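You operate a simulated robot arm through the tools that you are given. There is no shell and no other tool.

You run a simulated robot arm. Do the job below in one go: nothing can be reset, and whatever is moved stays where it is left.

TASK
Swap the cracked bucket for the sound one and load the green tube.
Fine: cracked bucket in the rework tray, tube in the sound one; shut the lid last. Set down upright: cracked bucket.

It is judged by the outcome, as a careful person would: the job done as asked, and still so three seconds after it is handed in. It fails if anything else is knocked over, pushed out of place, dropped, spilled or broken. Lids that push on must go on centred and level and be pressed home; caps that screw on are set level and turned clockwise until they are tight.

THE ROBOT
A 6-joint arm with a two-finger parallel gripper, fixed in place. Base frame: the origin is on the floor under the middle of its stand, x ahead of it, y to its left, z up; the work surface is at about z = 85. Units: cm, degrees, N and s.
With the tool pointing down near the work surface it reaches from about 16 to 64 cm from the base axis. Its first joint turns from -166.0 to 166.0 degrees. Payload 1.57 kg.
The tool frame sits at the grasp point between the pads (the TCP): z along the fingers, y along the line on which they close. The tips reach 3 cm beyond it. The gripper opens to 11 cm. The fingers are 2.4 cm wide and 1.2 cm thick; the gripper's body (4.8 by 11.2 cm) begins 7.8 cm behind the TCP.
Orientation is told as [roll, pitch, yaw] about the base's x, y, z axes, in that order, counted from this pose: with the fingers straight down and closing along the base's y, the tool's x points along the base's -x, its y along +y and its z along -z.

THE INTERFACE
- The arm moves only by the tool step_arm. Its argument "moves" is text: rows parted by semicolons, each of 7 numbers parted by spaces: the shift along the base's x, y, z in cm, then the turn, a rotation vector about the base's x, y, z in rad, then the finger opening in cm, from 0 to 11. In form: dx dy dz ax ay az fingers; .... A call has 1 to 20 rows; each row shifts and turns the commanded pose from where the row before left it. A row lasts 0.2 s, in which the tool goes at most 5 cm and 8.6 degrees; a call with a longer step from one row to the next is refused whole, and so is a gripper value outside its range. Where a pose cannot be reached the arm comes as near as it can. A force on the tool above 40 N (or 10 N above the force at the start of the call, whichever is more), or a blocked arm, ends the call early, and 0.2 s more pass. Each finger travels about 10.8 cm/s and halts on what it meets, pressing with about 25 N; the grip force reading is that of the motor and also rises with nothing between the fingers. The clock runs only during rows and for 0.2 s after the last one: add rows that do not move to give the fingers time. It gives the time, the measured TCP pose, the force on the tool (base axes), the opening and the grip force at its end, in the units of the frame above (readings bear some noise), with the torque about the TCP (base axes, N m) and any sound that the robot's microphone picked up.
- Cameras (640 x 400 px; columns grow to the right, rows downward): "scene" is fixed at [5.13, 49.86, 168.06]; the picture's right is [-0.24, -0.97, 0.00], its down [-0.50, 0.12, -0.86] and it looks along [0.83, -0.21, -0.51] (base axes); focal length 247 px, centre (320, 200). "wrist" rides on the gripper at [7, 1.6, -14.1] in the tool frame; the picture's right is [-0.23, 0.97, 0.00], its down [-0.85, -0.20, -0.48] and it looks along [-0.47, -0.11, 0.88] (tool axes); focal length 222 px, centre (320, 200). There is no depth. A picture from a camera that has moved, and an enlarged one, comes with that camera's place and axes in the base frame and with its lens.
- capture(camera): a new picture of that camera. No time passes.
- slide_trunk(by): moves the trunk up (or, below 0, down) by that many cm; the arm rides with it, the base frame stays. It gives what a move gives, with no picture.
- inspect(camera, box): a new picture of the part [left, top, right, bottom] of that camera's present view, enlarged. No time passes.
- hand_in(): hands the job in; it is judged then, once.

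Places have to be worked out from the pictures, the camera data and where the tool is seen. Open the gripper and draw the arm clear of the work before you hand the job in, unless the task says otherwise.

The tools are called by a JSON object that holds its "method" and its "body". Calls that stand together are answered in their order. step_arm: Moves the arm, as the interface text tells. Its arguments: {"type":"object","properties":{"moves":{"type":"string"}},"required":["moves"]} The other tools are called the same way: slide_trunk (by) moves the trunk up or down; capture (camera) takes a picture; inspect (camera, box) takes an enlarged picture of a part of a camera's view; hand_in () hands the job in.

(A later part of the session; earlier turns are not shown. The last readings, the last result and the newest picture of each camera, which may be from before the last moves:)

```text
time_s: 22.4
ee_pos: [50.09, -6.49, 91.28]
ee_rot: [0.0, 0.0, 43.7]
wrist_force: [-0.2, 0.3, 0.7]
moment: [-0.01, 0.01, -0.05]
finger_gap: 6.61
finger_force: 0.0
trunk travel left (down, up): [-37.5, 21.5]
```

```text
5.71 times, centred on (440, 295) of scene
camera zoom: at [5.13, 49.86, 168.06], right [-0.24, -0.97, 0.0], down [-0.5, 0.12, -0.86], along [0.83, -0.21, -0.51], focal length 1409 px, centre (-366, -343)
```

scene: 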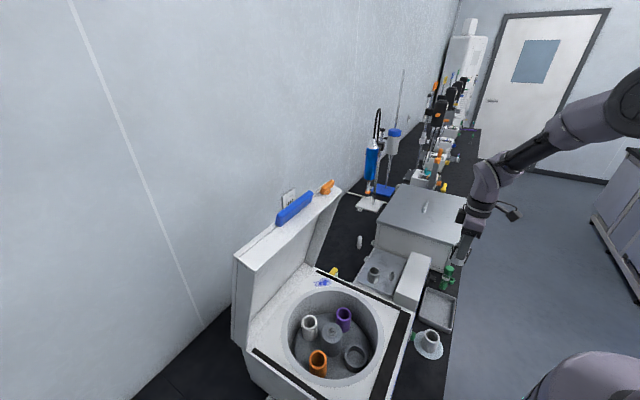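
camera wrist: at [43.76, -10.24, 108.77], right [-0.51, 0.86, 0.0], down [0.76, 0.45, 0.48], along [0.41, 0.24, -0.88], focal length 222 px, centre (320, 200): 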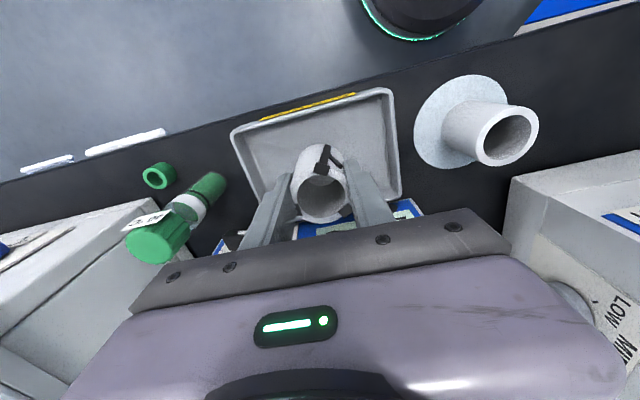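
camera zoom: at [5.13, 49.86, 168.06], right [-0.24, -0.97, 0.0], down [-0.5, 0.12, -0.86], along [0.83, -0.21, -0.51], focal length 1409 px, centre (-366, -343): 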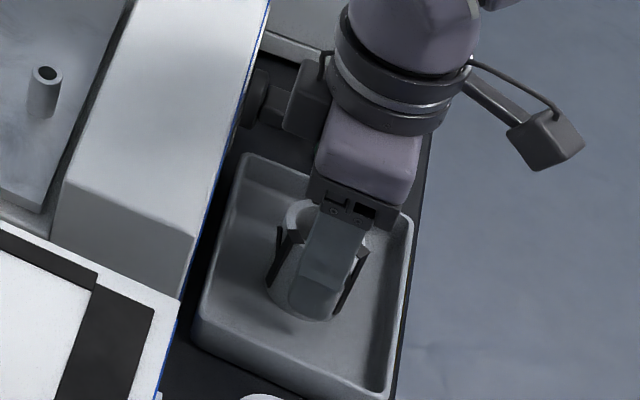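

The cracked bucket stands upright in the REWORK tray, released. I rise straight up clear of it, move across to above the sound bucket near (40.1, 4.3), and look.

{"method": "step_arm", "body": {"moves": "0 0 1 0 0 0 6.6; 0 0 2.5 0 0 0 6.6; 0 0 3.5 0 0 0 6.6; 0 0 3.5 0 0 0 6.6; 0 0 3 0 0 0 6.6; -2.5 2.7 0 0 0 0 6.6; -2.5 2.7 0 0 0 0 6.6; -2.5 2.7 0 0 0 0 6.6; -2.4 2.7 0 0 0 0 6.6; 0 0 0 0 0 0 6.6; 0 0 0 0 0 0 6.6"}}

{"method": "capture", "body": {"camera": "wrist"}}

{"method": "inspect", "body": {"camera": "wrist", "box": [240, 100, 400, 220]}}

{"method": "inspect", "body": {"camera": "scene", "box": [390, 230, 490, 370]}}

```text
time_s: 24.8
ee_pos: [40.2, 4.46, 104.91]
ee_rot: [0.0, 0.0, 43.8]
wrist_force: [-0.6, -0.1, 1.2]
moment: [-0.01, 0.02, -0.02]
finger_gap: 6.59
finger_force: 0.2
trunk travel left (down, up): [-37.5, 21.5]
```

```text
taken
camera wrist: at [33.9, 0.75, 119.1], right [-0.51, 0.86, 0.0], down [0.76, 0.45, 0.48], along [0.41, 0.24, -0.88], focal length 222 px, centre (320, 200)
```

wrist: 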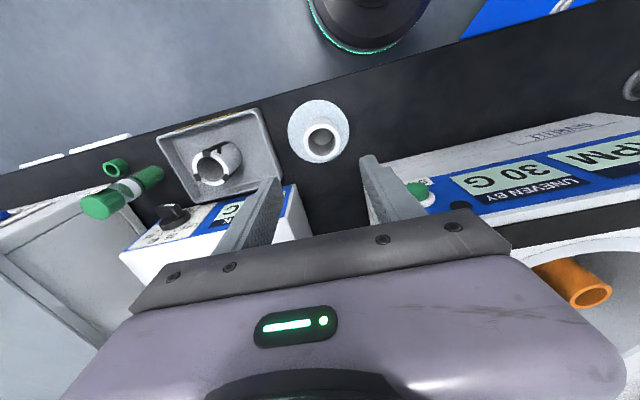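

```text
3.33 times, centred on (320, 160) of wrist
camera zoom: at [33.9, 0.75, 119.1], right [-0.51, 0.86, 0.0], down [0.76, 0.45, 0.48], along [0.41, 0.24, -0.88], focal length 740 px, centre (320, 333)
```

zoom: 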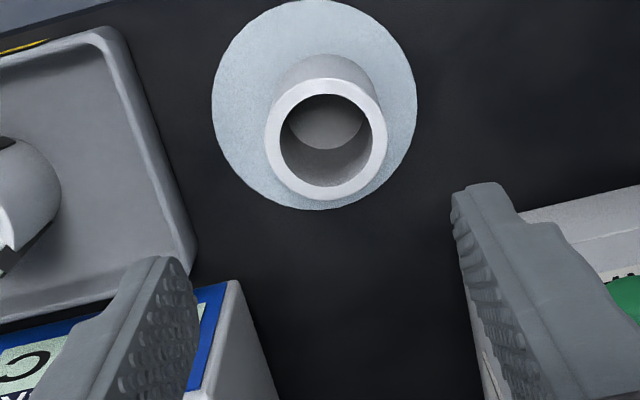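

```text
2.86 times, centred on (440, 300) of scene
camera zoom: at [5.13, 49.86, 168.06], right [-0.24, -0.97, 0.0], down [-0.5, 0.12, -0.86], along [0.83, -0.21, -0.51], focal length 705 px, centre (-23, -86)
```

zoom: 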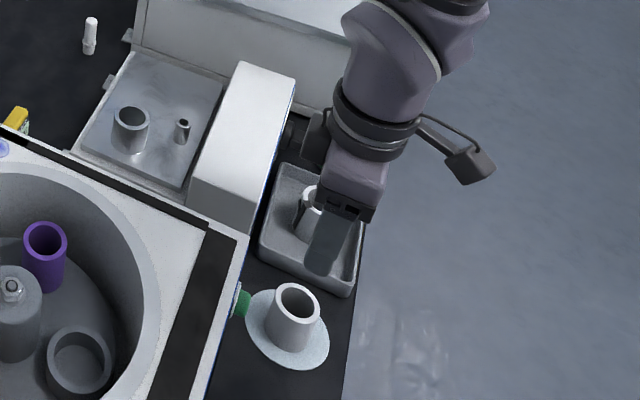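

The sound bucket's rim centre is offset about (-0.25, 0.03) from the tool axis. I correct and lower to just above its rim, then check again.

{"method": "step_arm", "body": {"moves": "-0.25 0.03 -2.4 0 0 0 6.4; 0 0 -3 0 0 0 6.4; 0 0 -2.5 0 0 0 6.4; 0 0 -1.2 0 0 0 6.4; 0 0 0 0 0 0 6.4; 0 0 0 0 0 0 6.4"}}

{"method": "inspect", "body": {"camera": "wrist", "box": [240, 100, 400, 220]}}

{"method": "inspect", "body": {"camera": "scene", "box": [390, 230, 490, 370]}}

```text
time_s: 26.2
ee_pos: [40.06, 4.34, 95.71]
ee_rot: [0.1, 0.0, 43.7]
wrist_force: [1.1, 0.3, 0.8]
moment: [-0.04, 0.07, -0.03]
finger_gap: 6.41
finger_force: 0.1
trunk travel left (down, up): [-37.5, 21.5]
```

```text
3.33 times, centred on (320, 160) of wrist
camera zoom: at [33.85, 0.59, 109.9], right [-0.51, 0.86, 0.0], down [0.76, 0.45, 0.48], along [0.41, 0.24, -0.88], focal length 740 px, centre (320, 333)
```

zoom: 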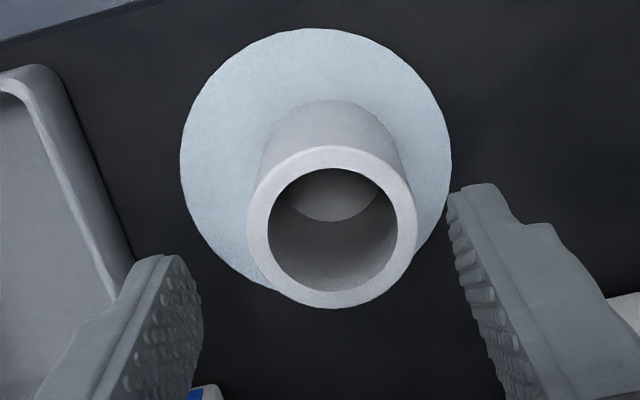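

```text
2.86 times, centred on (440, 300) of scene
camera zoom: at [5.13, 49.86, 168.06], right [-0.24, -0.97, 0.0], down [-0.5, 0.12, -0.86], along [0.83, -0.21, -0.51], focal length 705 px, centre (-23, -86)
```

zoom: 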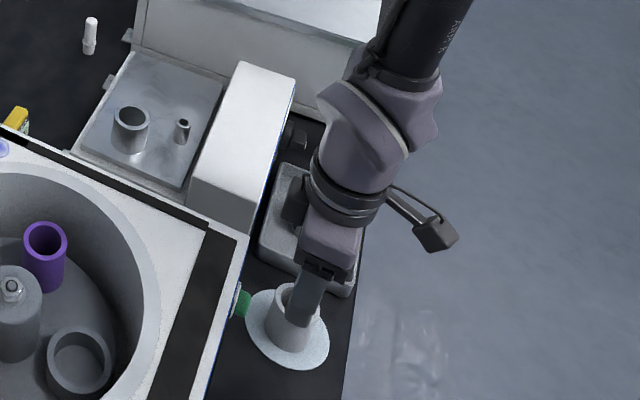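

The rim sits 0.26 cm to image right and 0.18 cm short of centre. I correct by (-0.28, 0.13) and descend to rim level.

{"method": "step_arm", "body": {"moves": "-0.28 0.13 0 0 0 0 6.4; 0 0 -1.5 0 0 0 6.4; 0 0 -1.5 0 0 0 6.4; 0 0 -1.5 0 0 0 6.4; 0 0 0 0 0 0 6.4; 0 0 0 0 0 0 6.4"}}

{"method": "inspect", "body": {"camera": "wrist", "box": [240, 120, 400, 240]}}

{"method": "inspect", "body": {"camera": "scene", "box": [390, 290, 460, 380]}}

```text
time_s: 27.6
ee_pos: [39.76, 4.44, 91.12]
ee_rot: [0.0, 0.0, 43.7]
wrist_force: [0.0, 0.9, -0.3]
moment: [0.01, 0.02, 0.01]
finger_gap: 6.41
finger_force: 0.0
trunk travel left (down, up): [-37.5, 21.5]
```

```text
3.33 times, centred on (320, 180) of wrist
camera zoom: at [33.5, 0.73, 105.45], right [-0.51, 0.86, 0.0], down [0.76, 0.45, 0.48], along [0.41, 0.24, -0.88], focal length 740 px, centre (320, 267)
```

zoom: 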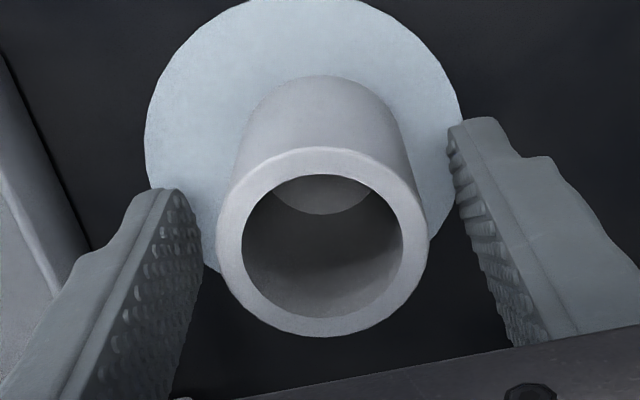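

```text
4.44 times, centred on (425, 335) of scene
camera zoom: at [5.13, 49.86, 168.06], right [-0.24, -0.97, 0.0], down [-0.5, 0.12, -0.86], along [0.83, -0.21, -0.51], focal length 1096 px, centre (-147, -400)
```

zoom: 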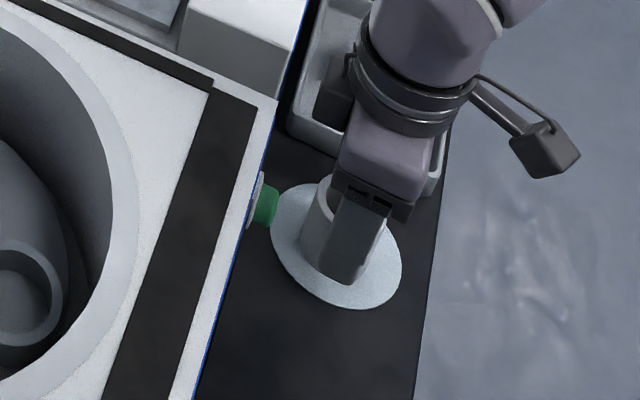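

The rim is centred exactly on the TCP. I close on the sound bucket.

{"method": "step_arm", "body": {"moves": "0 0 0 0 0 0 5.2; 0 0 0 0 0 0 4; 0 0 0 0 0 0 3; 0 0 0 0 0 0 3; 0 0 0 0 0 0 3"}}

{"method": "inspect", "body": {"camera": "wrist", "box": [240, 120, 400, 240]}}

```text
time_s: 28.8
ee_pos: [39.81, 4.42, 91.21]
ee_rot: [-0.1, 0.1, 43.7]
wrist_force: [-0.4, 0.1, -0.8]
moment: [0.02, -0.02, -0.04]
finger_gap: 4.52
finger_force: 24.9
trunk travel left (down, up): [-37.5, 21.5]
```

```text
3.33 times, centred on (320, 180) of wrist
camera zoom: at [33.49, 0.73, 105.46], right [-0.51, 0.86, 0.0], down [0.76, 0.45, 0.48], along [0.41, 0.24, -0.88], focal length 740 px, centre (320, 267)
```

zoom: 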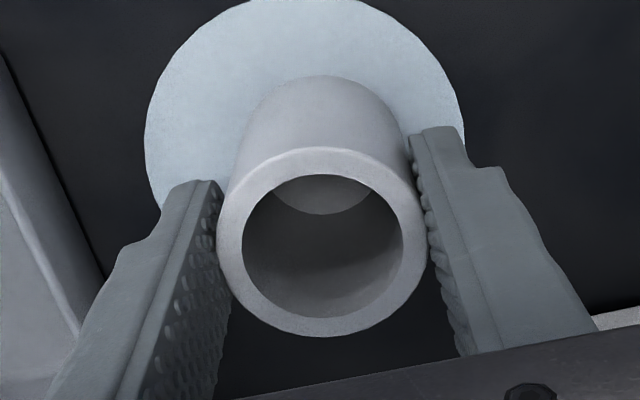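

The grip holds at 4.52 cm with the bucket centred. I lift straight up to about z=116 and carry it over the empty seat.

{"method": "step_arm", "body": {"moves": "0 0 1 0 0 0 3; 0 0 3 0 0 0 3; 0 0 4 0 0 0 3; 0 0 4 0 0 0 3; 0 0 4 0 0 0 3; 0 0 4 0 0 0 3; 0 0 3 0 0 0 3; 0 0 1.7 0 0 0 3; -0.287 3.31 0 0 0 0 3; -0.335 3.96 0 0 0 0 3; -0.335 3.96 0 0 0 0 3; -0.335 3.96 0 0 0 0 3; -0.335 3.96 0 0 0 0 3; -0.335 3.96 0 0 0 0 3; -0.328 4 0 0 0 0 3; 0 0 0 0 0 0 3; 0 0 0 0 0 0 3"}}

{"method": "capture", "body": {"camera": "wrist"}}

{"method": "inspect", "body": {"camera": "wrist", "box": [240, 90, 400, 210]}}

{"method": "inspect", "body": {"camera": "scene", "box": [290, 250, 390, 390]}}

```text
time_s: 32.4
ee_pos: [37.29, 31.52, 115.43]
ee_rot: [-0.1, 0.0, 43.7]
wrist_force: [0.1, 0.3, -0.7]
moment: [0.04, -0.01, 0.01]
finger_gap: 4.56
finger_force: 25.0
trunk travel left (down, up): [-37.5, 21.5]
```

```text
taken
camera wrist: at [30.94, 27.82, 129.72], right [-0.51, 0.86, 0.0], down [0.76, 0.45, 0.48], along [0.41, 0.24, -0.88], focal length 222 px, centre (320, 200)
```

wrist: 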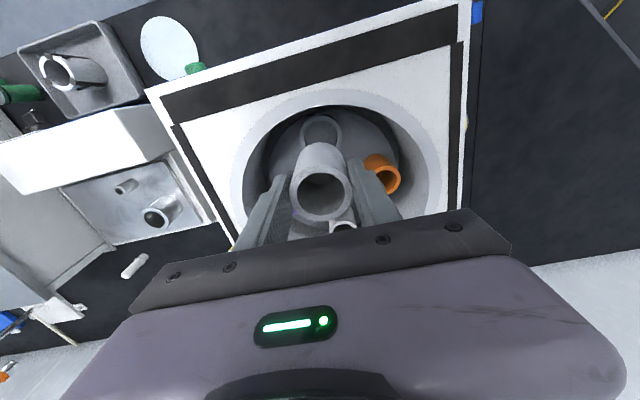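

```text
3.33 times, centred on (320, 150) of wrist
camera zoom: at [30.94, 27.82, 129.72], right [-0.51, 0.86, 0.0], down [0.76, 0.45, 0.48], along [0.41, 0.24, -0.88], focal length 740 px, centre (320, 367)
```

zoom: 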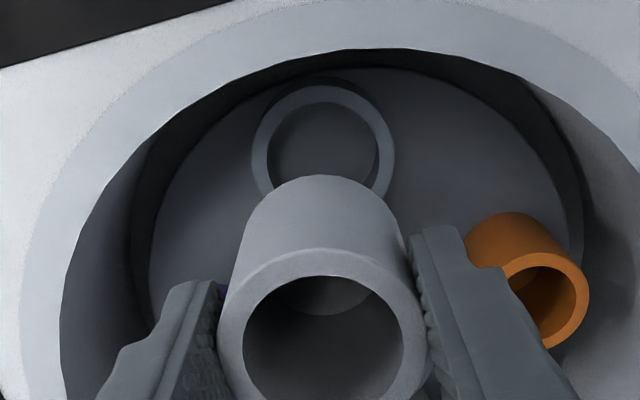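

```text
2.86 times, centred on (340, 320) of scene
camera zoom: at [5.13, 49.86, 168.06], right [-0.24, -0.97, 0.0], down [-0.5, 0.12, -0.86], along [0.83, -0.21, -0.51], focal length 705 px, centre (263, -143)
```

zoom: 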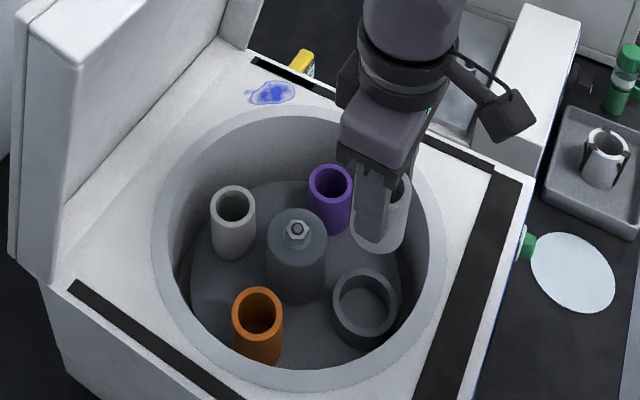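

The camera pose gives a precise TCP of (37.11, 31.50), and the ring centre works out at about (37.34, 31.72). I shift by that amount and lower until the bucket base is about 1.5 cm above the ring, then re-check.

{"method": "step_arm", "body": {"moves": "0.23 0.22 -2 0 0 0 3; 0 0 -3 0 0 0 3; 0 0 -3 0 0 0 3; 0 0 -2.5 0 0 0 3; 0 0 0 0 0 0 3; 0 0 0 0 0 0 3"}}

{"method": "inspect", "body": {"camera": "wrist", "box": [260, 100, 380, 190]}}

{"method": "inspect", "body": {"camera": "scene", "box": [325, 310, 395, 380]}}

```text
time_s: 33.8
ee_pos: [37.4, 31.76, 105.3]
ee_rot: [0.1, 0.1, 43.8]
wrist_force: [0.0, 0.6, -1.0]
moment: [0.01, 0.03, -0.02]
finger_gap: 4.55
finger_force: 25.4
trunk travel left (down, up): [-37.5, 21.5]
```

```text
4.44 times, centred on (320, 145) of wrist
camera zoom: at [31.18, 28.12, 119.59], right [-0.51, 0.86, 0.0], down [0.76, 0.45, 0.48], along [0.41, 0.24, -0.88], focal length 987 px, centre (320, 444)
```

zoom: 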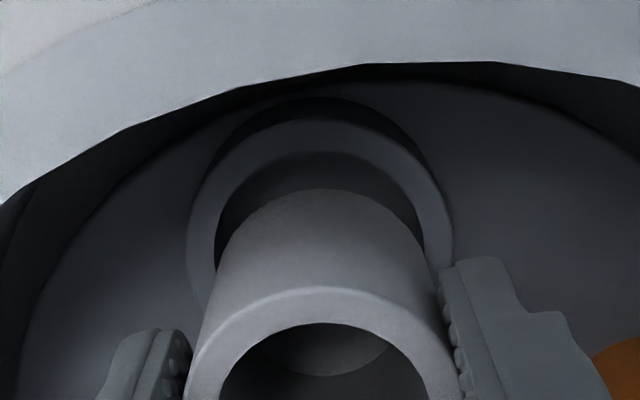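

```text
5.71 times, centred on (360, 345) of scene
camera zoom: at [5.13, 49.86, 168.06], right [-0.24, -0.97, 0.0], down [-0.5, 0.12, -0.86], along [0.83, -0.21, -0.51], focal length 1409 px, centre (91, -629)
```

zoom: 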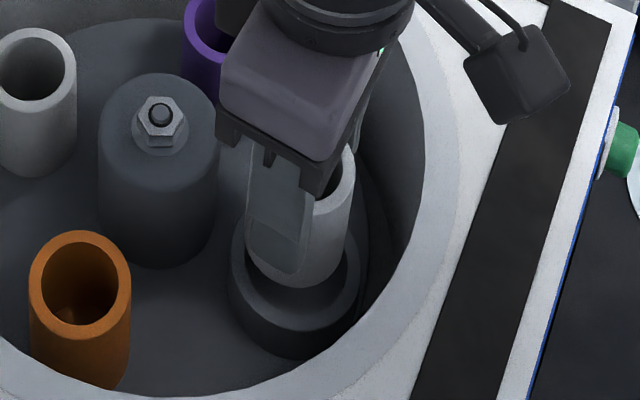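

The bucket sits essentially over the ring; a fine correction of (0, -0.09) is all that remains. I lower in small steps into the seat and watch the force.

{"method": "step_arm", "body": {"moves": "0 -0.09 -1 0 0 0 3; 0 0 -0.8 0 0 0 3; 0 0 -0.3 0 0 0 3; 0 0 -0.3 0 0 0 3; 0 0 0 0 0 0 3"}}

{"method": "inspect", "body": {"camera": "scene", "box": [325, 310, 395, 380]}}

{"method": "inspect", "body": {"camera": "wrist", "box": [260, 100, 380, 190]}}

```text
time_s: 35.0
ee_pos: [37.63, 31.83, 102.96]
ee_rot: [-0.1, 0.1, 43.7]
wrist_force: [-0.1, -0.9, -0.7]
moment: [-0.02, -0.06, 0.02]
finger_gap: 4.58
finger_force: 25.3
trunk travel left (down, up): [-37.5, 21.5]
```

```text
5.71 times, centred on (360, 345) of scene
camera zoom: at [5.13, 49.86, 168.06], right [-0.24, -0.97, 0.0], down [-0.5, 0.12, -0.86], along [0.83, -0.21, -0.51], focal length 1409 px, centre (91, -629)
```

zoom: 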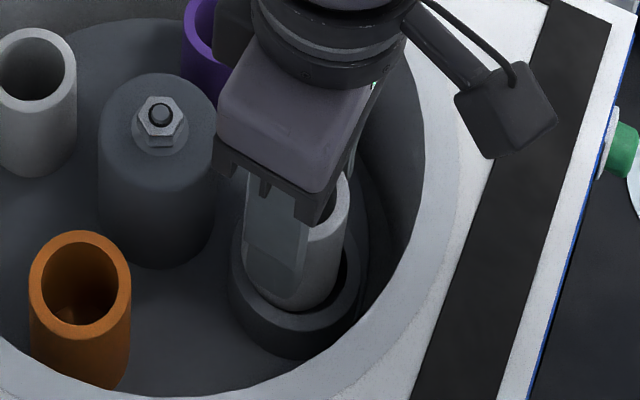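

```text
4.44 times, centred on (320, 145) of wrist
camera zoom: at [31.3, 28.1, 117.24], right [-0.51, 0.86, 0.0], down [0.76, 0.45, 0.48], along [0.41, 0.24, -0.88], focal length 987 px, centre (320, 444)
```

zoom: 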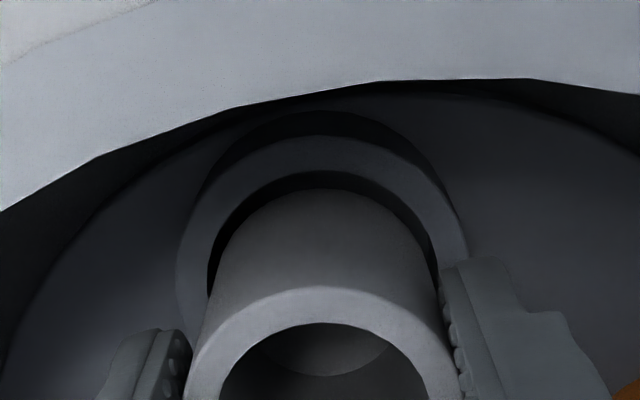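

The camera pose shows the TCP drifted to (37.47, 31.78), and the gap at the front of the ring is too wide, so the ring centre is about 0.25 cm back toward the robot, near (37.26, 31.65). I raise slightly, shift, and re-check.

{"method": "step_arm", "body": {"moves": "0 0 0.5 0 0 0 3; -0.21 -0.13 0 0 0 0 3; 0 0 0 0 0 0 3; 0 0 0 0 0 0 3"}}

{"method": "inspect", "body": {"camera": "wrist", "box": [260, 100, 380, 190]}}

{"method": "inspect", "body": {"camera": "scene", "box": [335, 325, 375, 365]}}

```text
time_s: 36.0
ee_pos: [37.43, 31.64, 103.48]
ee_rot: [0.0, 0.0, 43.7]
wrist_force: [-0.9, 0.1, -0.8]
moment: [0.0, -0.03, -0.04]
finger_gap: 4.52
finger_force: 24.5
trunk travel left (down, up): [-37.5, 21.5]
```

```text
4.44 times, centred on (320, 145) of wrist
camera zoom: at [31.13, 27.91, 117.75], right [-0.51, 0.86, 0.0], down [0.76, 0.45, 0.48], along [0.41, 0.24, -0.88], focal length 987 px, centre (320, 444)
```

zoom: 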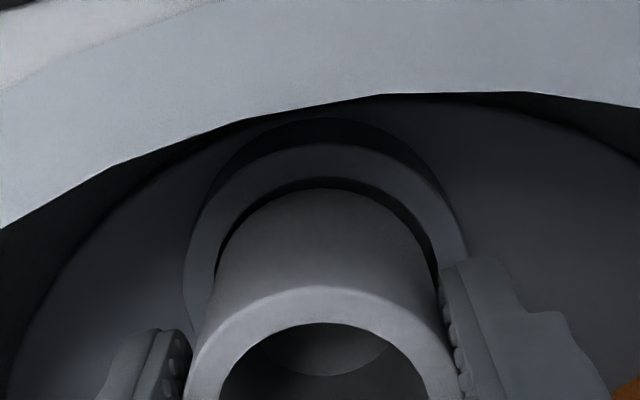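

```text
10.00 times, centred on (355, 345) of scene
camera zoom: at [5.13, 49.86, 168.06], right [-0.24, -0.97, 0.0], down [-0.5, 0.12, -0.86], along [0.83, -0.21, -0.51], focal length 2466 px, centre (-30, -1250)
```

zoom: 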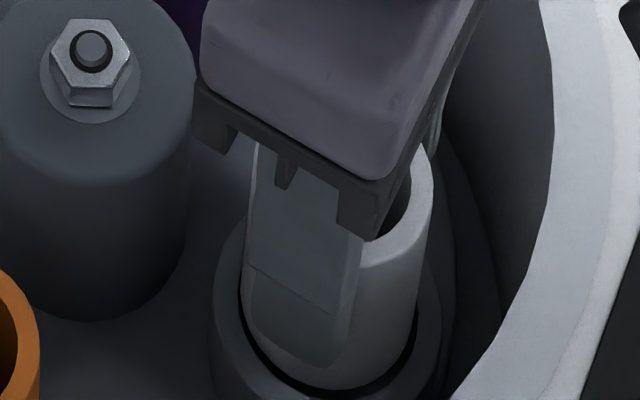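

Now the bucket and ring coincide to within a millimetre, at TCP (37.30, 31.59). I make a last tiny sideways trim and descend into the seat in small steps.

{"method": "step_arm", "body": {"moves": "-0.03 0.05 -0.4 0 0 0 3; 0 0 -0.3 0 0 0 3; 0 0 -0.3 0 0 0 3; 0 0 -0.3 0 0 0 3; 0 0 0 0 0 0 3"}}

{"method": "inspect", "body": {"camera": "wrist", "box": [260, 100, 380, 190]}}

{"method": "inspect", "body": {"camera": "scene", "box": [335, 325, 375, 365]}}

```text
time_s: 37.2
ee_pos: [37.33, 31.66, 102.06]
ee_rot: [-0.1, 0.0, 43.7]
wrist_force: [-0.3, 0.8, -0.4]
moment: [-0.01, -0.01, -0.02]
finger_gap: 4.56
finger_force: 25.1
trunk travel left (down, up): [-37.5, 21.5]
```

```text
4.44 times, centred on (320, 145) of wrist
camera zoom: at [31.04, 27.96, 116.41], right [-0.51, 0.86, 0.0], down [0.76, 0.45, 0.48], along [0.41, 0.24, -0.88], focal length 987 px, centre (320, 444)
```

zoom: 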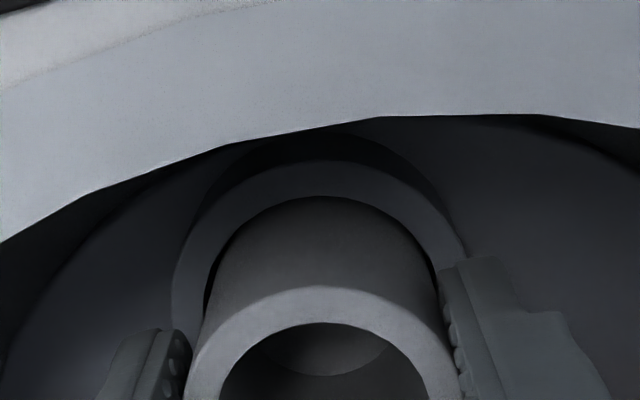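

```text
10.00 times, centred on (355, 345) of scene
camera zoom: at [5.13, 49.86, 168.06], right [-0.24, -0.97, 0.0], down [-0.5, 0.12, -0.86], along [0.83, -0.21, -0.51], focal length 2466 px, centre (-30, -1250)
```

zoom: 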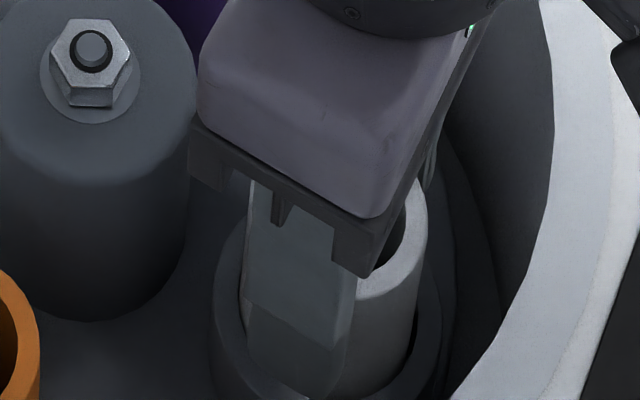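

The base is about 1 cm inside the ring with no side load. I nudge 0.07 cm forward and continue down to the seat floor.

{"method": "step_arm", "body": {"moves": "0.06 0.02 -0.3 0 0 0 3; 0 0 -0.3 0 0 0 3; 0 0 -0.2 0 0 0 3; 0 0 -0.2 0 0 0 3; 0 0 0 0 0 0 3"}}

{"method": "inspect", "body": {"camera": "wrist", "box": [260, 100, 380, 190]}}

```text
time_s: 38.4
ee_pos: [37.59, 31.64, 101.19]
ee_rot: [0.0, -0.1, 43.7]
wrist_force: [0.0, 0.5, -0.1]
moment: [0.03, 0.02, 0.03]
finger_gap: 4.55
finger_force: 24.6
trunk travel left (down, up): [-37.5, 21.5]
```

```text
4.44 times, centred on (320, 145) of wrist
camera zoom: at [31.14, 27.93, 115.45], right [-0.51, 0.86, 0.0], down [0.76, 0.45, 0.48], along [0.41, 0.24, -0.88], focal length 987 px, centre (320, 444)
```

zoom: 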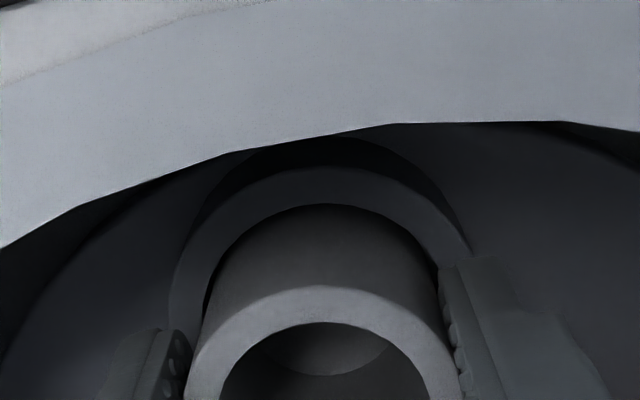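

{"method": "step_arm", "body": {"moves": "0 0 -0.2 0 0 0 3; 0 0 -0.15 0 0 0 3; 0 0 -0.15 0 0 0 3; 0 0 0 0 0 0 3"}}

{"method": "inspect", "body": {"camera": "scene", "box": [325, 310, 395, 380]}}

```text
time_s: 39.4
ee_pos: [37.23, 31.59, 100.69]
ee_rot: [0.1, -0.1, 43.7]
wrist_force: [-3.4, 6.5, 12.5]
moment: [0.37, 0.16, -0.02]
finger_gap: 4.56
finger_force: 25.4
trunk travel left (down, up): [-37.5, 21.5]
```

```text
5.71 times, centred on (360, 345) of scene
camera zoom: at [5.13, 49.86, 168.06], right [-0.24, -0.97, 0.0], down [-0.5, 0.12, -0.86], along [0.83, -0.21, -0.51], focal length 1409 px, centre (91, -629)
```

zoom: 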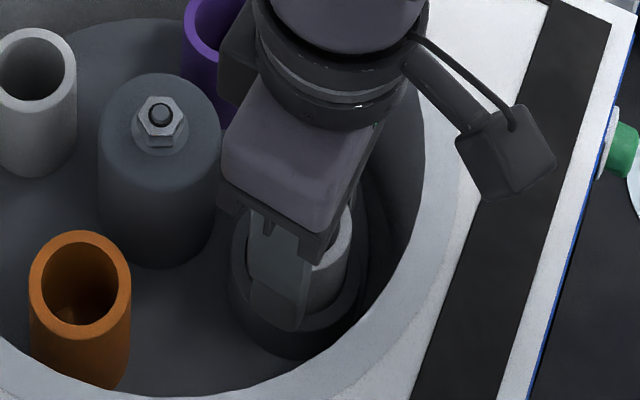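

Contact at the same height the old bucket sat, so it is seated on the floor. I ease the load slightly, open, and check.

{"method": "step_arm", "body": {"moves": "-0.03 0.06 0.06 0 0 0 3; 0 0 0 0 0 0 3"}}

{"method": "step_arm", "body": {"moves": "0 0 0 0 0 0 4.7; 0 0 0 0 0 0 5.4; 0 0 0 0 0 0 6.2; 0 0 0 0 0 0 6.4; 0 0 0 0 0 0 6.4"}}

{"method": "inspect", "body": {"camera": "wrist", "box": [240, 110, 400, 230]}}

{"method": "inspect", "body": {"camera": "scene", "box": [325, 310, 395, 380]}}

```text
time_s: 40.0
ee_pos: [37.54, 31.54, 100.8]
ee_rot: [0.0, 0.0, 43.7]
wrist_force: [0.4, 0.2, -1.5]
moment: [-0.03, -0.01, 0.02]
finger_gap: 4.54
finger_force: 25.0
trunk travel left (down, up): [-37.5, 21.5]
```

```text
time_s: 41.2
ee_pos: [37.42, 31.59, 100.76]
ee_rot: [0.1, 0.0, 43.7]
wrist_force: [0.1, -0.6, 0.3]
moment: [-0.01, -0.01, 0.0]
finger_gap: 6.39
finger_force: 0.0
trunk travel left (down, up): [-37.5, 21.5]
```

```text
3.33 times, centred on (320, 170) of wrist
camera zoom: at [31.14, 27.95, 115.01], right [-0.51, 0.86, 0.0], down [0.76, 0.45, 0.48], along [0.41, 0.24, -0.88], focal length 740 px, centre (320, 300)
```

zoom: 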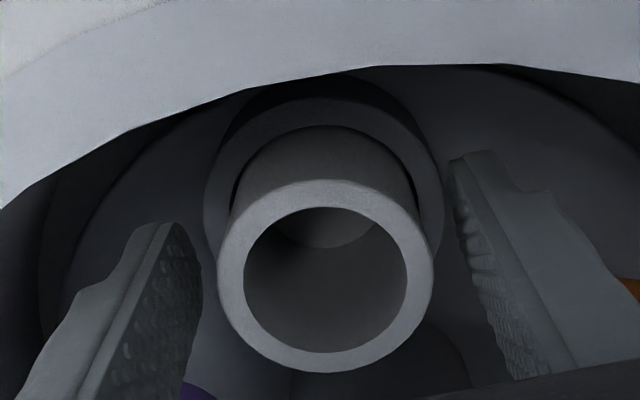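

```text
5.71 times, centred on (360, 345) of scene
camera zoom: at [5.13, 49.86, 168.06], right [-0.24, -0.97, 0.0], down [-0.5, 0.12, -0.86], along [0.83, -0.21, -0.51], focal length 1409 px, centre (91, -629)
```

zoom: 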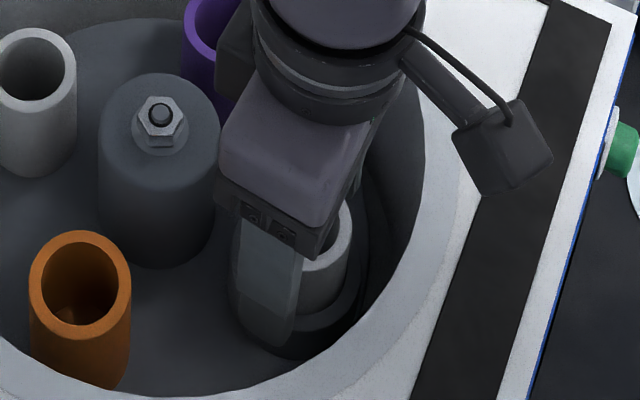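

The sound bucket is seated upright in the ring. I withdraw straight up and travel to above the green tube.

{"method": "step_arm", "body": {"moves": "0 0 1 0 0 0 6.4; 0 0 3 0 0 0 6.4; 0 0 4 0 0 0 6.4; 0 0 4 0 0 0 6.4; 0 0 3 0 0 0 6.4; 1.2 -2.7 0 0 0 0 6.4; 1.8 -3.95 0 0 0 0 6.4; 1.8 -3.95 0 0 0 0 6.4; 1.8 -3.95 0 0 0 0 6.4; 1.8 -3.95 0 0 0 0 6.4; 1.8 -3.95 0 0 0 0 6.4; 1.8 -3.95 0 0 0 0 6.4; 1.8 -3.95 0 0 0 0 6.4; 1.8 -3.95 0 0 0 0 6.4; 1.8 -3.95 0 0 0 0 6.4; 1.8 -3.95 0 0 0 0 6.4; 1.8 -3.95 0 0 0 0 6.4; 0.4 -0.85 0 0 0 0 6.4; 0 0 0 0 0 0 6.4"}}

{"method": "capture", "body": {"camera": "wrist"}}

{"method": "capture", "body": {"camera": "scene"}}

{"method": "inspect", "body": {"camera": "wrist", "box": [240, 70, 400, 190]}}

```text
time_s: 45.2
ee_pos: [58.76, -15.69, 115.61]
ee_rot: [0.0, 0.0, 43.6]
wrist_force: [1.2, 0.2, 0.5]
moment: [0.01, 0.0, 0.0]
finger_gap: 6.38
finger_force: 0.1
trunk travel left (down, up): [-37.5, 21.5]
```

```text
taken
camera wrist: at [52.46, -19.32, 129.97], right [-0.51, 0.86, 0.0], down [0.76, 0.45, 0.48], along [0.41, 0.24, -0.88], focal length 222 px, centre (320, 200)
```

wrist: 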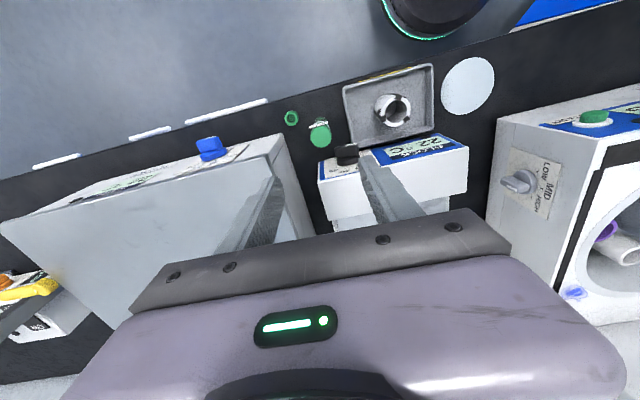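

```text
taken
```

scene: 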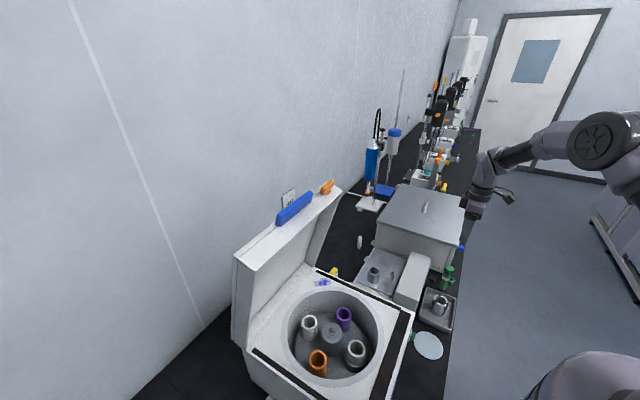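

```text
3.33 times, centred on (320, 130) of wrist
camera zoom: at [52.46, -19.32, 129.97], right [-0.51, 0.86, 0.0], down [0.76, 0.45, 0.48], along [0.41, 0.24, -0.88], focal length 740 px, centre (320, 433)
```

zoom: 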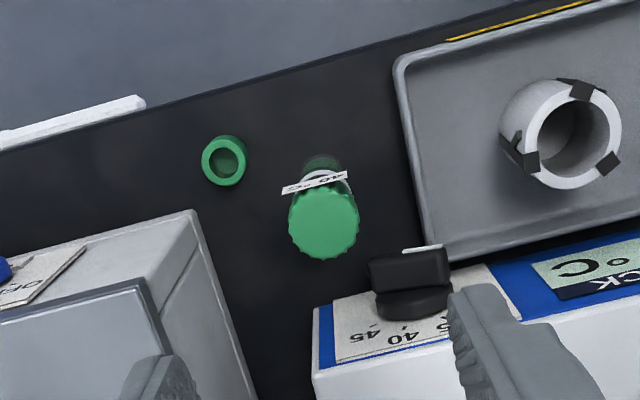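

The tube's cap top is at roughly (59.15, -15.2, 96.3), about 3.1 cm across, with a label flag on its bench-edge side that my fingers will avoid. I shift forward and lower to z≈103 for a closer look.

{"method": "step_arm", "body": {"moves": "0.5 0.36 -2.5 0 0 0 6; 0 0 -3.5 0 0 0 6; 0 0 -3.5 0 0 0 6; 0 0 -3.3 0 0 0 6; 0 0 0 0 0 0 6; 0 0 0 0 0 0 6"}}

{"method": "capture", "body": {"camera": "wrist"}}

{"method": "inspect", "body": {"camera": "wrist", "box": [240, 100, 400, 220]}}

{"method": "inspect", "body": {"camera": "scene", "box": [410, 210, 490, 310]}}

```text
time_s: 46.6
ee_pos: [59.32, -14.49, 103.09]
ee_rot: [0.0, 0.1, 43.7]
wrist_force: [0.3, 0.6, -0.1]
moment: [-0.01, -0.03, 0.0]
finger_gap: 5.99
finger_force: 0.0
trunk travel left (down, up): [-37.5, 21.5]
```

```text
taken
camera wrist: at [53.03, -18.33, 117.31], right [-0.51, 0.86, 0.0], down [0.76, 0.45, 0.48], along [0.41, 0.24, -0.88], focal length 222 px, centre (320, 200)
```

wrist: 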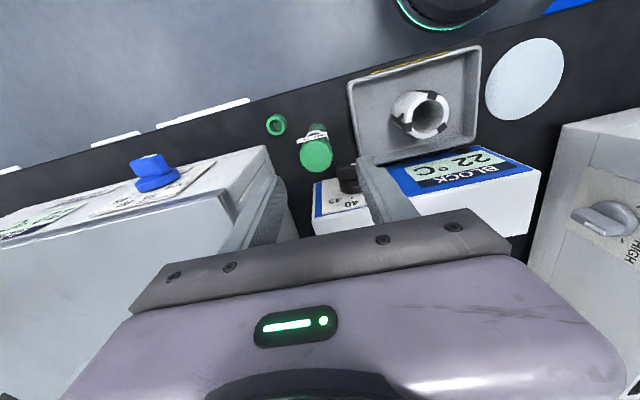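

```text
3.33 times, centred on (320, 160) of wrist
camera zoom: at [53.03, -18.33, 117.31], right [-0.51, 0.86, 0.0], down [0.76, 0.45, 0.48], along [0.41, 0.24, -0.88], focal length 740 px, centre (320, 333)
```

zoom: 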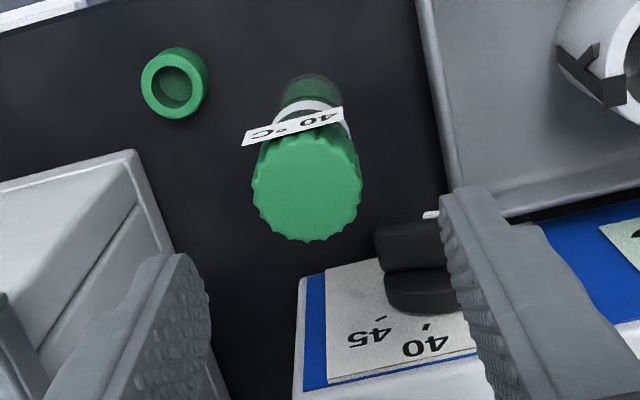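

```text
4.00 times, centred on (450, 260) of scene
camera zoom: at [5.13, 49.86, 168.06], right [-0.24, -0.97, 0.0], down [-0.5, 0.12, -0.86], along [0.83, -0.21, -0.51], focal length 986 px, centre (-200, -40)
```

zoom: 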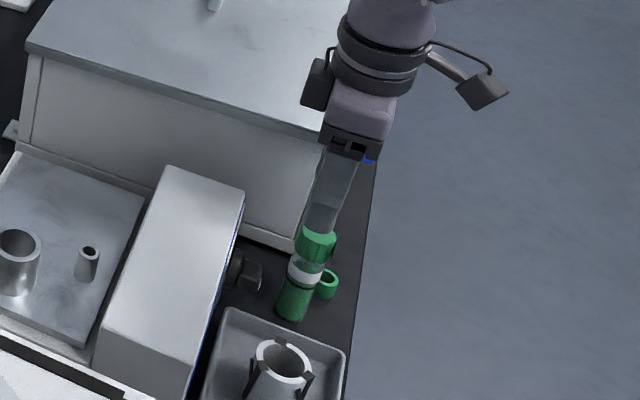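

The TCP is (59.20, -14.65) and the tube axis is at about (59.05, -15.25), with its 40 °C label flag on the bench-edge side. I'll grip the cap with the pads biased 0.4 cm away from the flag, so I trim sideways and lower until the tips are just above the cap.

{"method": "step_arm", "body": {"moves": "0.14 -0.32 -1 0 0 0.03 6; 0 0 -2 0 0 0.03 6; 0 0 0 0 0 0 6; 0 0 0 0 0 0 6"}}

{"method": "inspect", "body": {"camera": "wrist", "box": [240, 110, 400, 230]}}

{"method": "inspect", "body": {"camera": "scene", "box": [420, 240, 480, 300]}}

```text
time_s: 47.6
ee_pos: [59.51, -15.01, 99.91]
ee_rot: [0.1, 0.0, 47.1]
wrist_force: [0.0, -0.1, 0.3]
moment: [-0.04, -0.01, 0.05]
finger_gap: 6.01
finger_force: 0.0
trunk travel left (down, up): [-37.5, 21.5]
```

```text
3.33 times, centred on (320, 170) of wrist
camera zoom: at [53.43, -19.11, 114.21], right [-0.56, 0.83, 0.0], down [0.73, 0.49, 0.48], along [0.4, 0.27, -0.88], focal length 740 px, centre (320, 300)
```

zoom: 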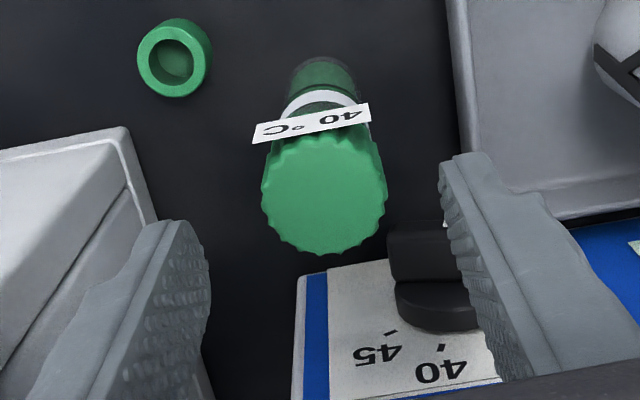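

```text
6.67 times, centred on (450, 270) of scene
camera zoom: at [5.13, 49.86, 168.06], right [-0.24, -0.97, 0.0], down [-0.5, 0.12, -0.86], along [0.83, -0.21, -0.51], focal length 1644 px, centre (-547, -267)
```

zoom: 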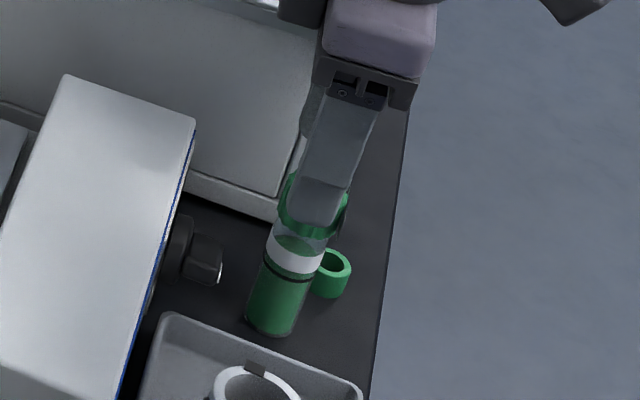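

The tag lies 0.6 cm clear of the finger path and the cap is centred between the fingers. I descend 4.6 cm so the pads straddle the cap, then check before closing.

{"method": "step_arm", "body": {"moves": "0 0 -1.5 0 0 0 6; 0 0 -1.6 0 0 0 6; 0 0 -1.5 0 0 0 6; 0 0 0 0 0 0 6; 0 0 0 0 0 0 6"}}

{"method": "inspect", "body": {"camera": "wrist", "box": [240, 110, 400, 230]}}

{"method": "inspect", "body": {"camera": "scene", "box": [420, 240, 480, 300]}}

```text
time_s: 48.8
ee_pos: [59.4, -15.07, 95.36]
ee_rot: [0.1, 0.0, 47.0]
wrist_force: [0.2, -0.1, -0.1]
moment: [0.0, -0.01, 0.01]
finger_gap: 6.01
finger_force: 0.2
trunk travel left (down, up): [-37.5, 21.5]
```

```text
3.33 times, centred on (320, 170) of wrist
camera zoom: at [53.34, -19.21, 109.56], right [-0.56, 0.83, 0.0], down [0.73, 0.49, 0.48], along [0.4, 0.27, -0.88], focal length 740 px, centre (320, 300)
```

zoom: 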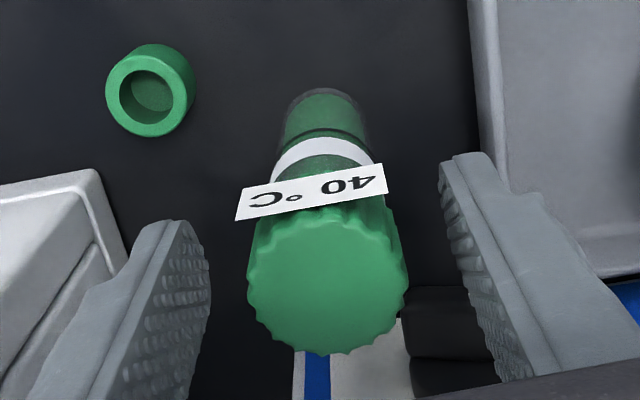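

```text
6.67 times, centred on (450, 270) of scene
camera zoom: at [5.13, 49.86, 168.06], right [-0.24, -0.97, 0.0], down [-0.5, 0.12, -0.86], along [0.83, -0.21, -0.51], focal length 1644 px, centre (-547, -267)
```

zoom: 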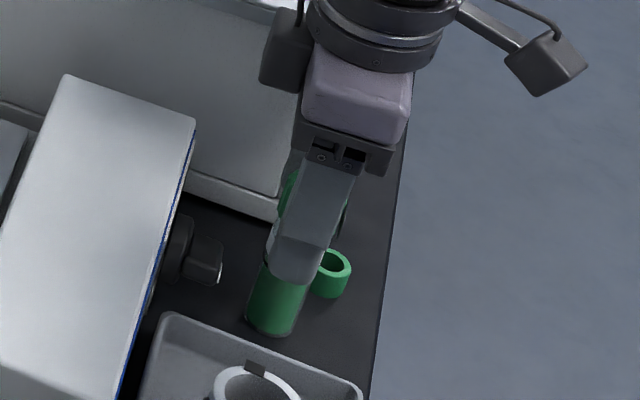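

The tag is 0.4 cm clear of the pads (at z≈94.4) and the cap is centred. I close on the cap.

{"method": "step_arm", "body": {"moves": "0 0 0 0 0 0 4.8; 0 0 0 0 0 0 3.6; 0 0 0 0 0 0 2.5; 0 0 0 0 0 0 2; 0 0 0 0 0 0 2"}}

{"method": "inspect", "body": {"camera": "wrist", "box": [240, 110, 400, 230]}}

{"method": "inspect", "body": {"camera": "scene", "box": [420, 240, 480, 300]}}

```text
time_s: 50.0
ee_pos: [59.54, -15.19, 95.53]
ee_rot: [0.1, 0.0, 47.1]
wrist_force: [0.3, 0.7, -0.1]
moment: [0.01, 0.02, 0.01]
finger_gap: 3.03
finger_force: 24.8
trunk travel left (down, up): [-37.5, 21.5]
```

```text
3.33 times, centred on (320, 170) of wrist
camera zoom: at [53.33, -19.21, 109.57], right [-0.56, 0.83, 0.0], down [0.73, 0.49, 0.48], along [0.4, 0.27, -0.88], focal length 740 px, centre (320, 300)
```

zoom: 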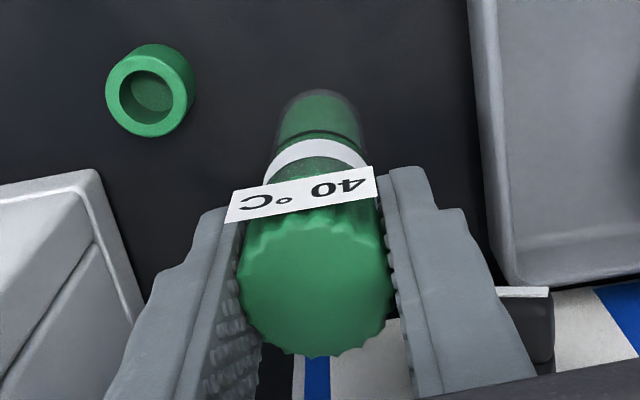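

```text
6.67 times, centred on (450, 270) of scene
camera zoom: at [5.13, 49.86, 168.06], right [-0.24, -0.97, 0.0], down [-0.5, 0.12, -0.86], along [0.83, -0.21, -0.51], focal length 1644 px, centre (-547, -267)
```

zoom: 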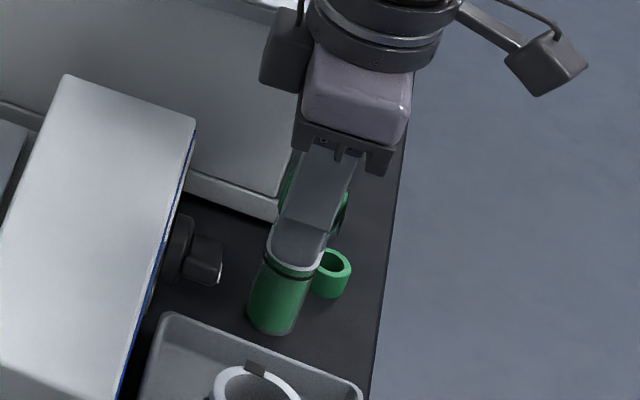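

I have a firm grip on the cap at 3.03 cm. I lift slowly at first, check the tube comes up straight, then go to about z=119.

{"method": "step_arm", "body": {"moves": "0 0 0.4 0 0 0 2; 0 0 0.8 0 0 0 2; 0 0 1 0 0 0 2; 0 0 0 0 0 0 2"}}

{"method": "inspect", "body": {"camera": "scene", "box": [420, 240, 480, 300]}}

{"method": "inspect", "body": {"camera": "wrist", "box": [240, 110, 400, 230]}}

```text
time_s: 51.0
ee_pos: [59.29, -15.08, 97.57]
ee_rot: [0.0, 0.0, 47.1]
wrist_force: [0.1, -0.3, -0.6]
moment: [0.02, -0.03, 0.04]
finger_gap: 3.02
finger_force: 25.4
trunk travel left (down, up): [-37.5, 21.5]
```

```text
6.67 times, centred on (450, 270) of scene
camera zoom: at [5.13, 49.86, 168.06], right [-0.24, -0.97, 0.0], down [-0.5, 0.12, -0.86], along [0.83, -0.21, -0.51], focal length 1644 px, centre (-547, -267)
```

zoom: 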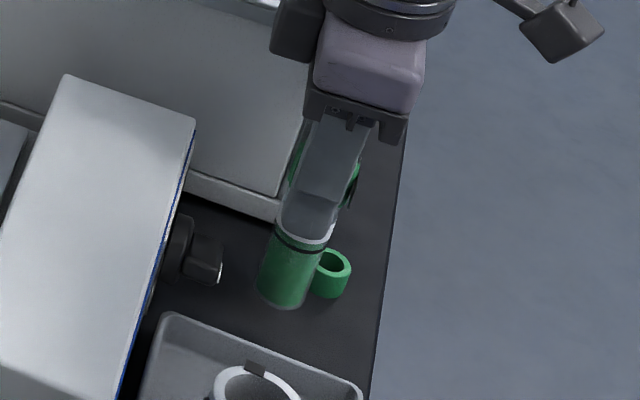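

```text
3.33 times, centred on (320, 170) of wrist
camera zoom: at [53.36, -19.26, 111.79], right [-0.56, 0.83, 0.0], down [0.73, 0.49, 0.48], along [0.4, 0.27, -0.88], focal length 740 px, centre (320, 300)
```

zoom: 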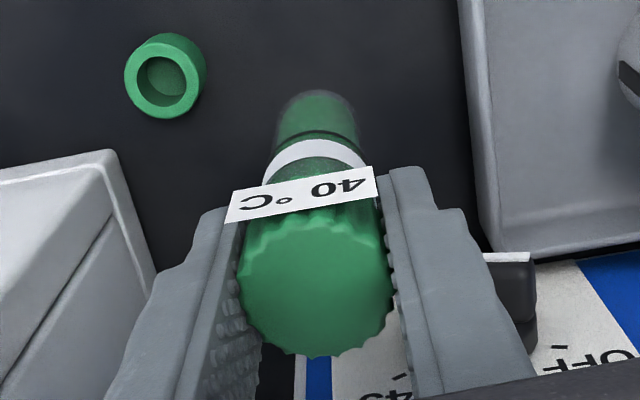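

The tube is rising straight and steady. I continue up to about z=119.5, then carry it over the centrifuge bucket.

{"method": "step_arm", "body": {"moves": "0 0 2 0 0 0 2; 0 0 3.5 0 0 0 2; 0 0 4 0 0 0 2; 0 0 4 0 0 0 2; 0 0 4 0 0 0 2; 0 0 3 0 0 0 2; 0 0 1.3 0 0 0 2; 0 0 0 0 0 0 2"}}

{"method": "capture", "body": {"camera": "scene"}}

```text
time_s: 52.8
ee_pos: [59.29, -15.34, 119.64]
ee_rot: [0.0, -0.1, 47.1]
wrist_force: [-0.7, 0.2, -1.5]
moment: [0.03, 0.05, -0.03]
finger_gap: 3.04
finger_force: 25.3
trunk travel left (down, up): [-37.5, 21.5]
```

```text
taken
```

scene: 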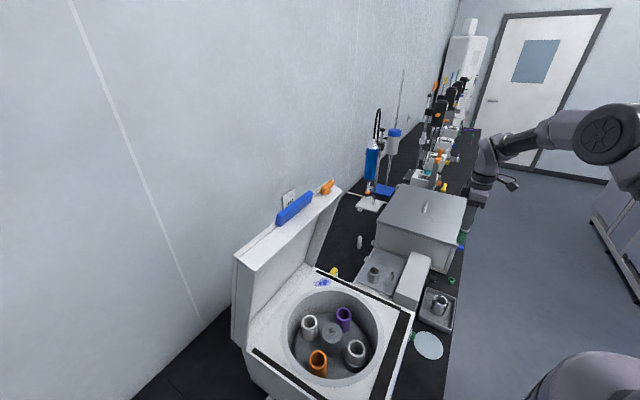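

The tube hangs clear. I move across to above the sound bucket.

{"method": "step_arm", "body": {"moves": "-0.9 2 0 0 0 0 2; -1.6 3.5 0 0 0 0 2; -1.8 3.9 0 0 0 0 2; -1.8 3.9 0 0 0 0 2; -1.8 3.9 0 0 0 0 2; -1.8 3.9 0 0 0 0 2; -1.8 3.9 0 0 0 0 2; -1.8 3.9 0 0 0 0 2; -1.8 3.9 0 0 0 0 2; -1.8 3.9 0 0 0 0 2; -1.8 3.9 0 0 0 0 2; -1.6 3.4 0 0 0 0 2; -1 2 0 0 0 0 2; -0.4 0.8 0 0 0 0 2; 0 0 0 0 0 0 2; 0 0 0 0 0 0 2"}}

{"method": "capture", "body": {"camera": "wrist"}}

{"method": "inspect", "body": {"camera": "wrist", "box": [240, 80, 400, 200]}}

{"method": "inspect", "body": {"camera": "scene", "box": [290, 240, 410, 390]}}

```text
time_s: 56.2
ee_pos: [37.77, 31.46, 119.38]
ee_rot: [-0.1, 0.0, 47.0]
wrist_force: [0.6, 0.0, -1.0]
moment: [0.03, -0.03, -0.02]
finger_gap: 3.02
finger_force: 24.8
trunk travel left (down, up): [-37.5, 21.5]
```

```text
taken
camera wrist: at [31.74, 27.37, 133.63], right [-0.56, 0.83, 0.0], down [0.73, 0.49, 0.48], along [0.4, 0.27, -0.88], focal length 222 px, centre (320, 200)
```

wrist: 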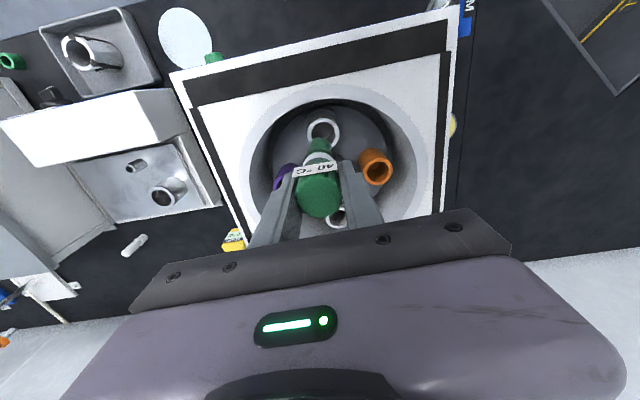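

```text
3.33 times, centred on (320, 140) of wrist
camera zoom: at [31.74, 27.37, 133.63], right [-0.56, 0.83, 0.0], down [0.73, 0.49, 0.48], along [0.4, 0.27, -0.88], focal length 740 px, centre (320, 400)
```

zoom: 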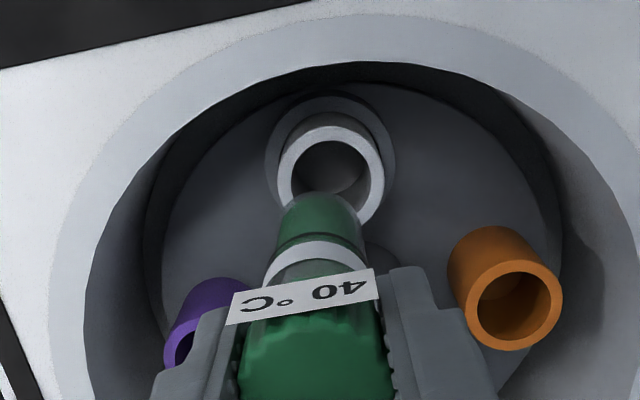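

```text
2.67 times, centred on (350, 315) of scene
camera zoom: at [5.13, 49.86, 168.06], right [-0.24, -0.97, 0.0], down [-0.5, 0.12, -0.86], along [0.83, -0.21, -0.51], focal length 658 px, centre (240, -107)
```

zoom: 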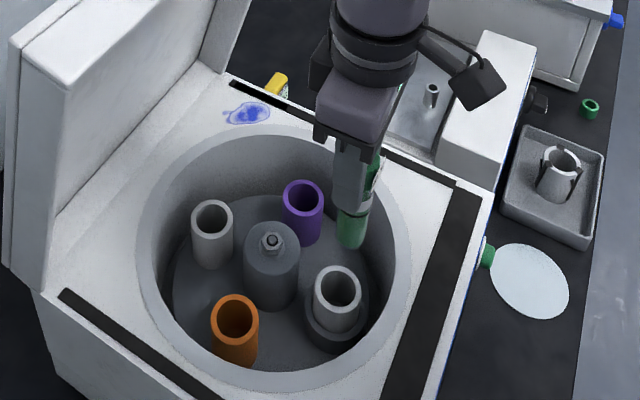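

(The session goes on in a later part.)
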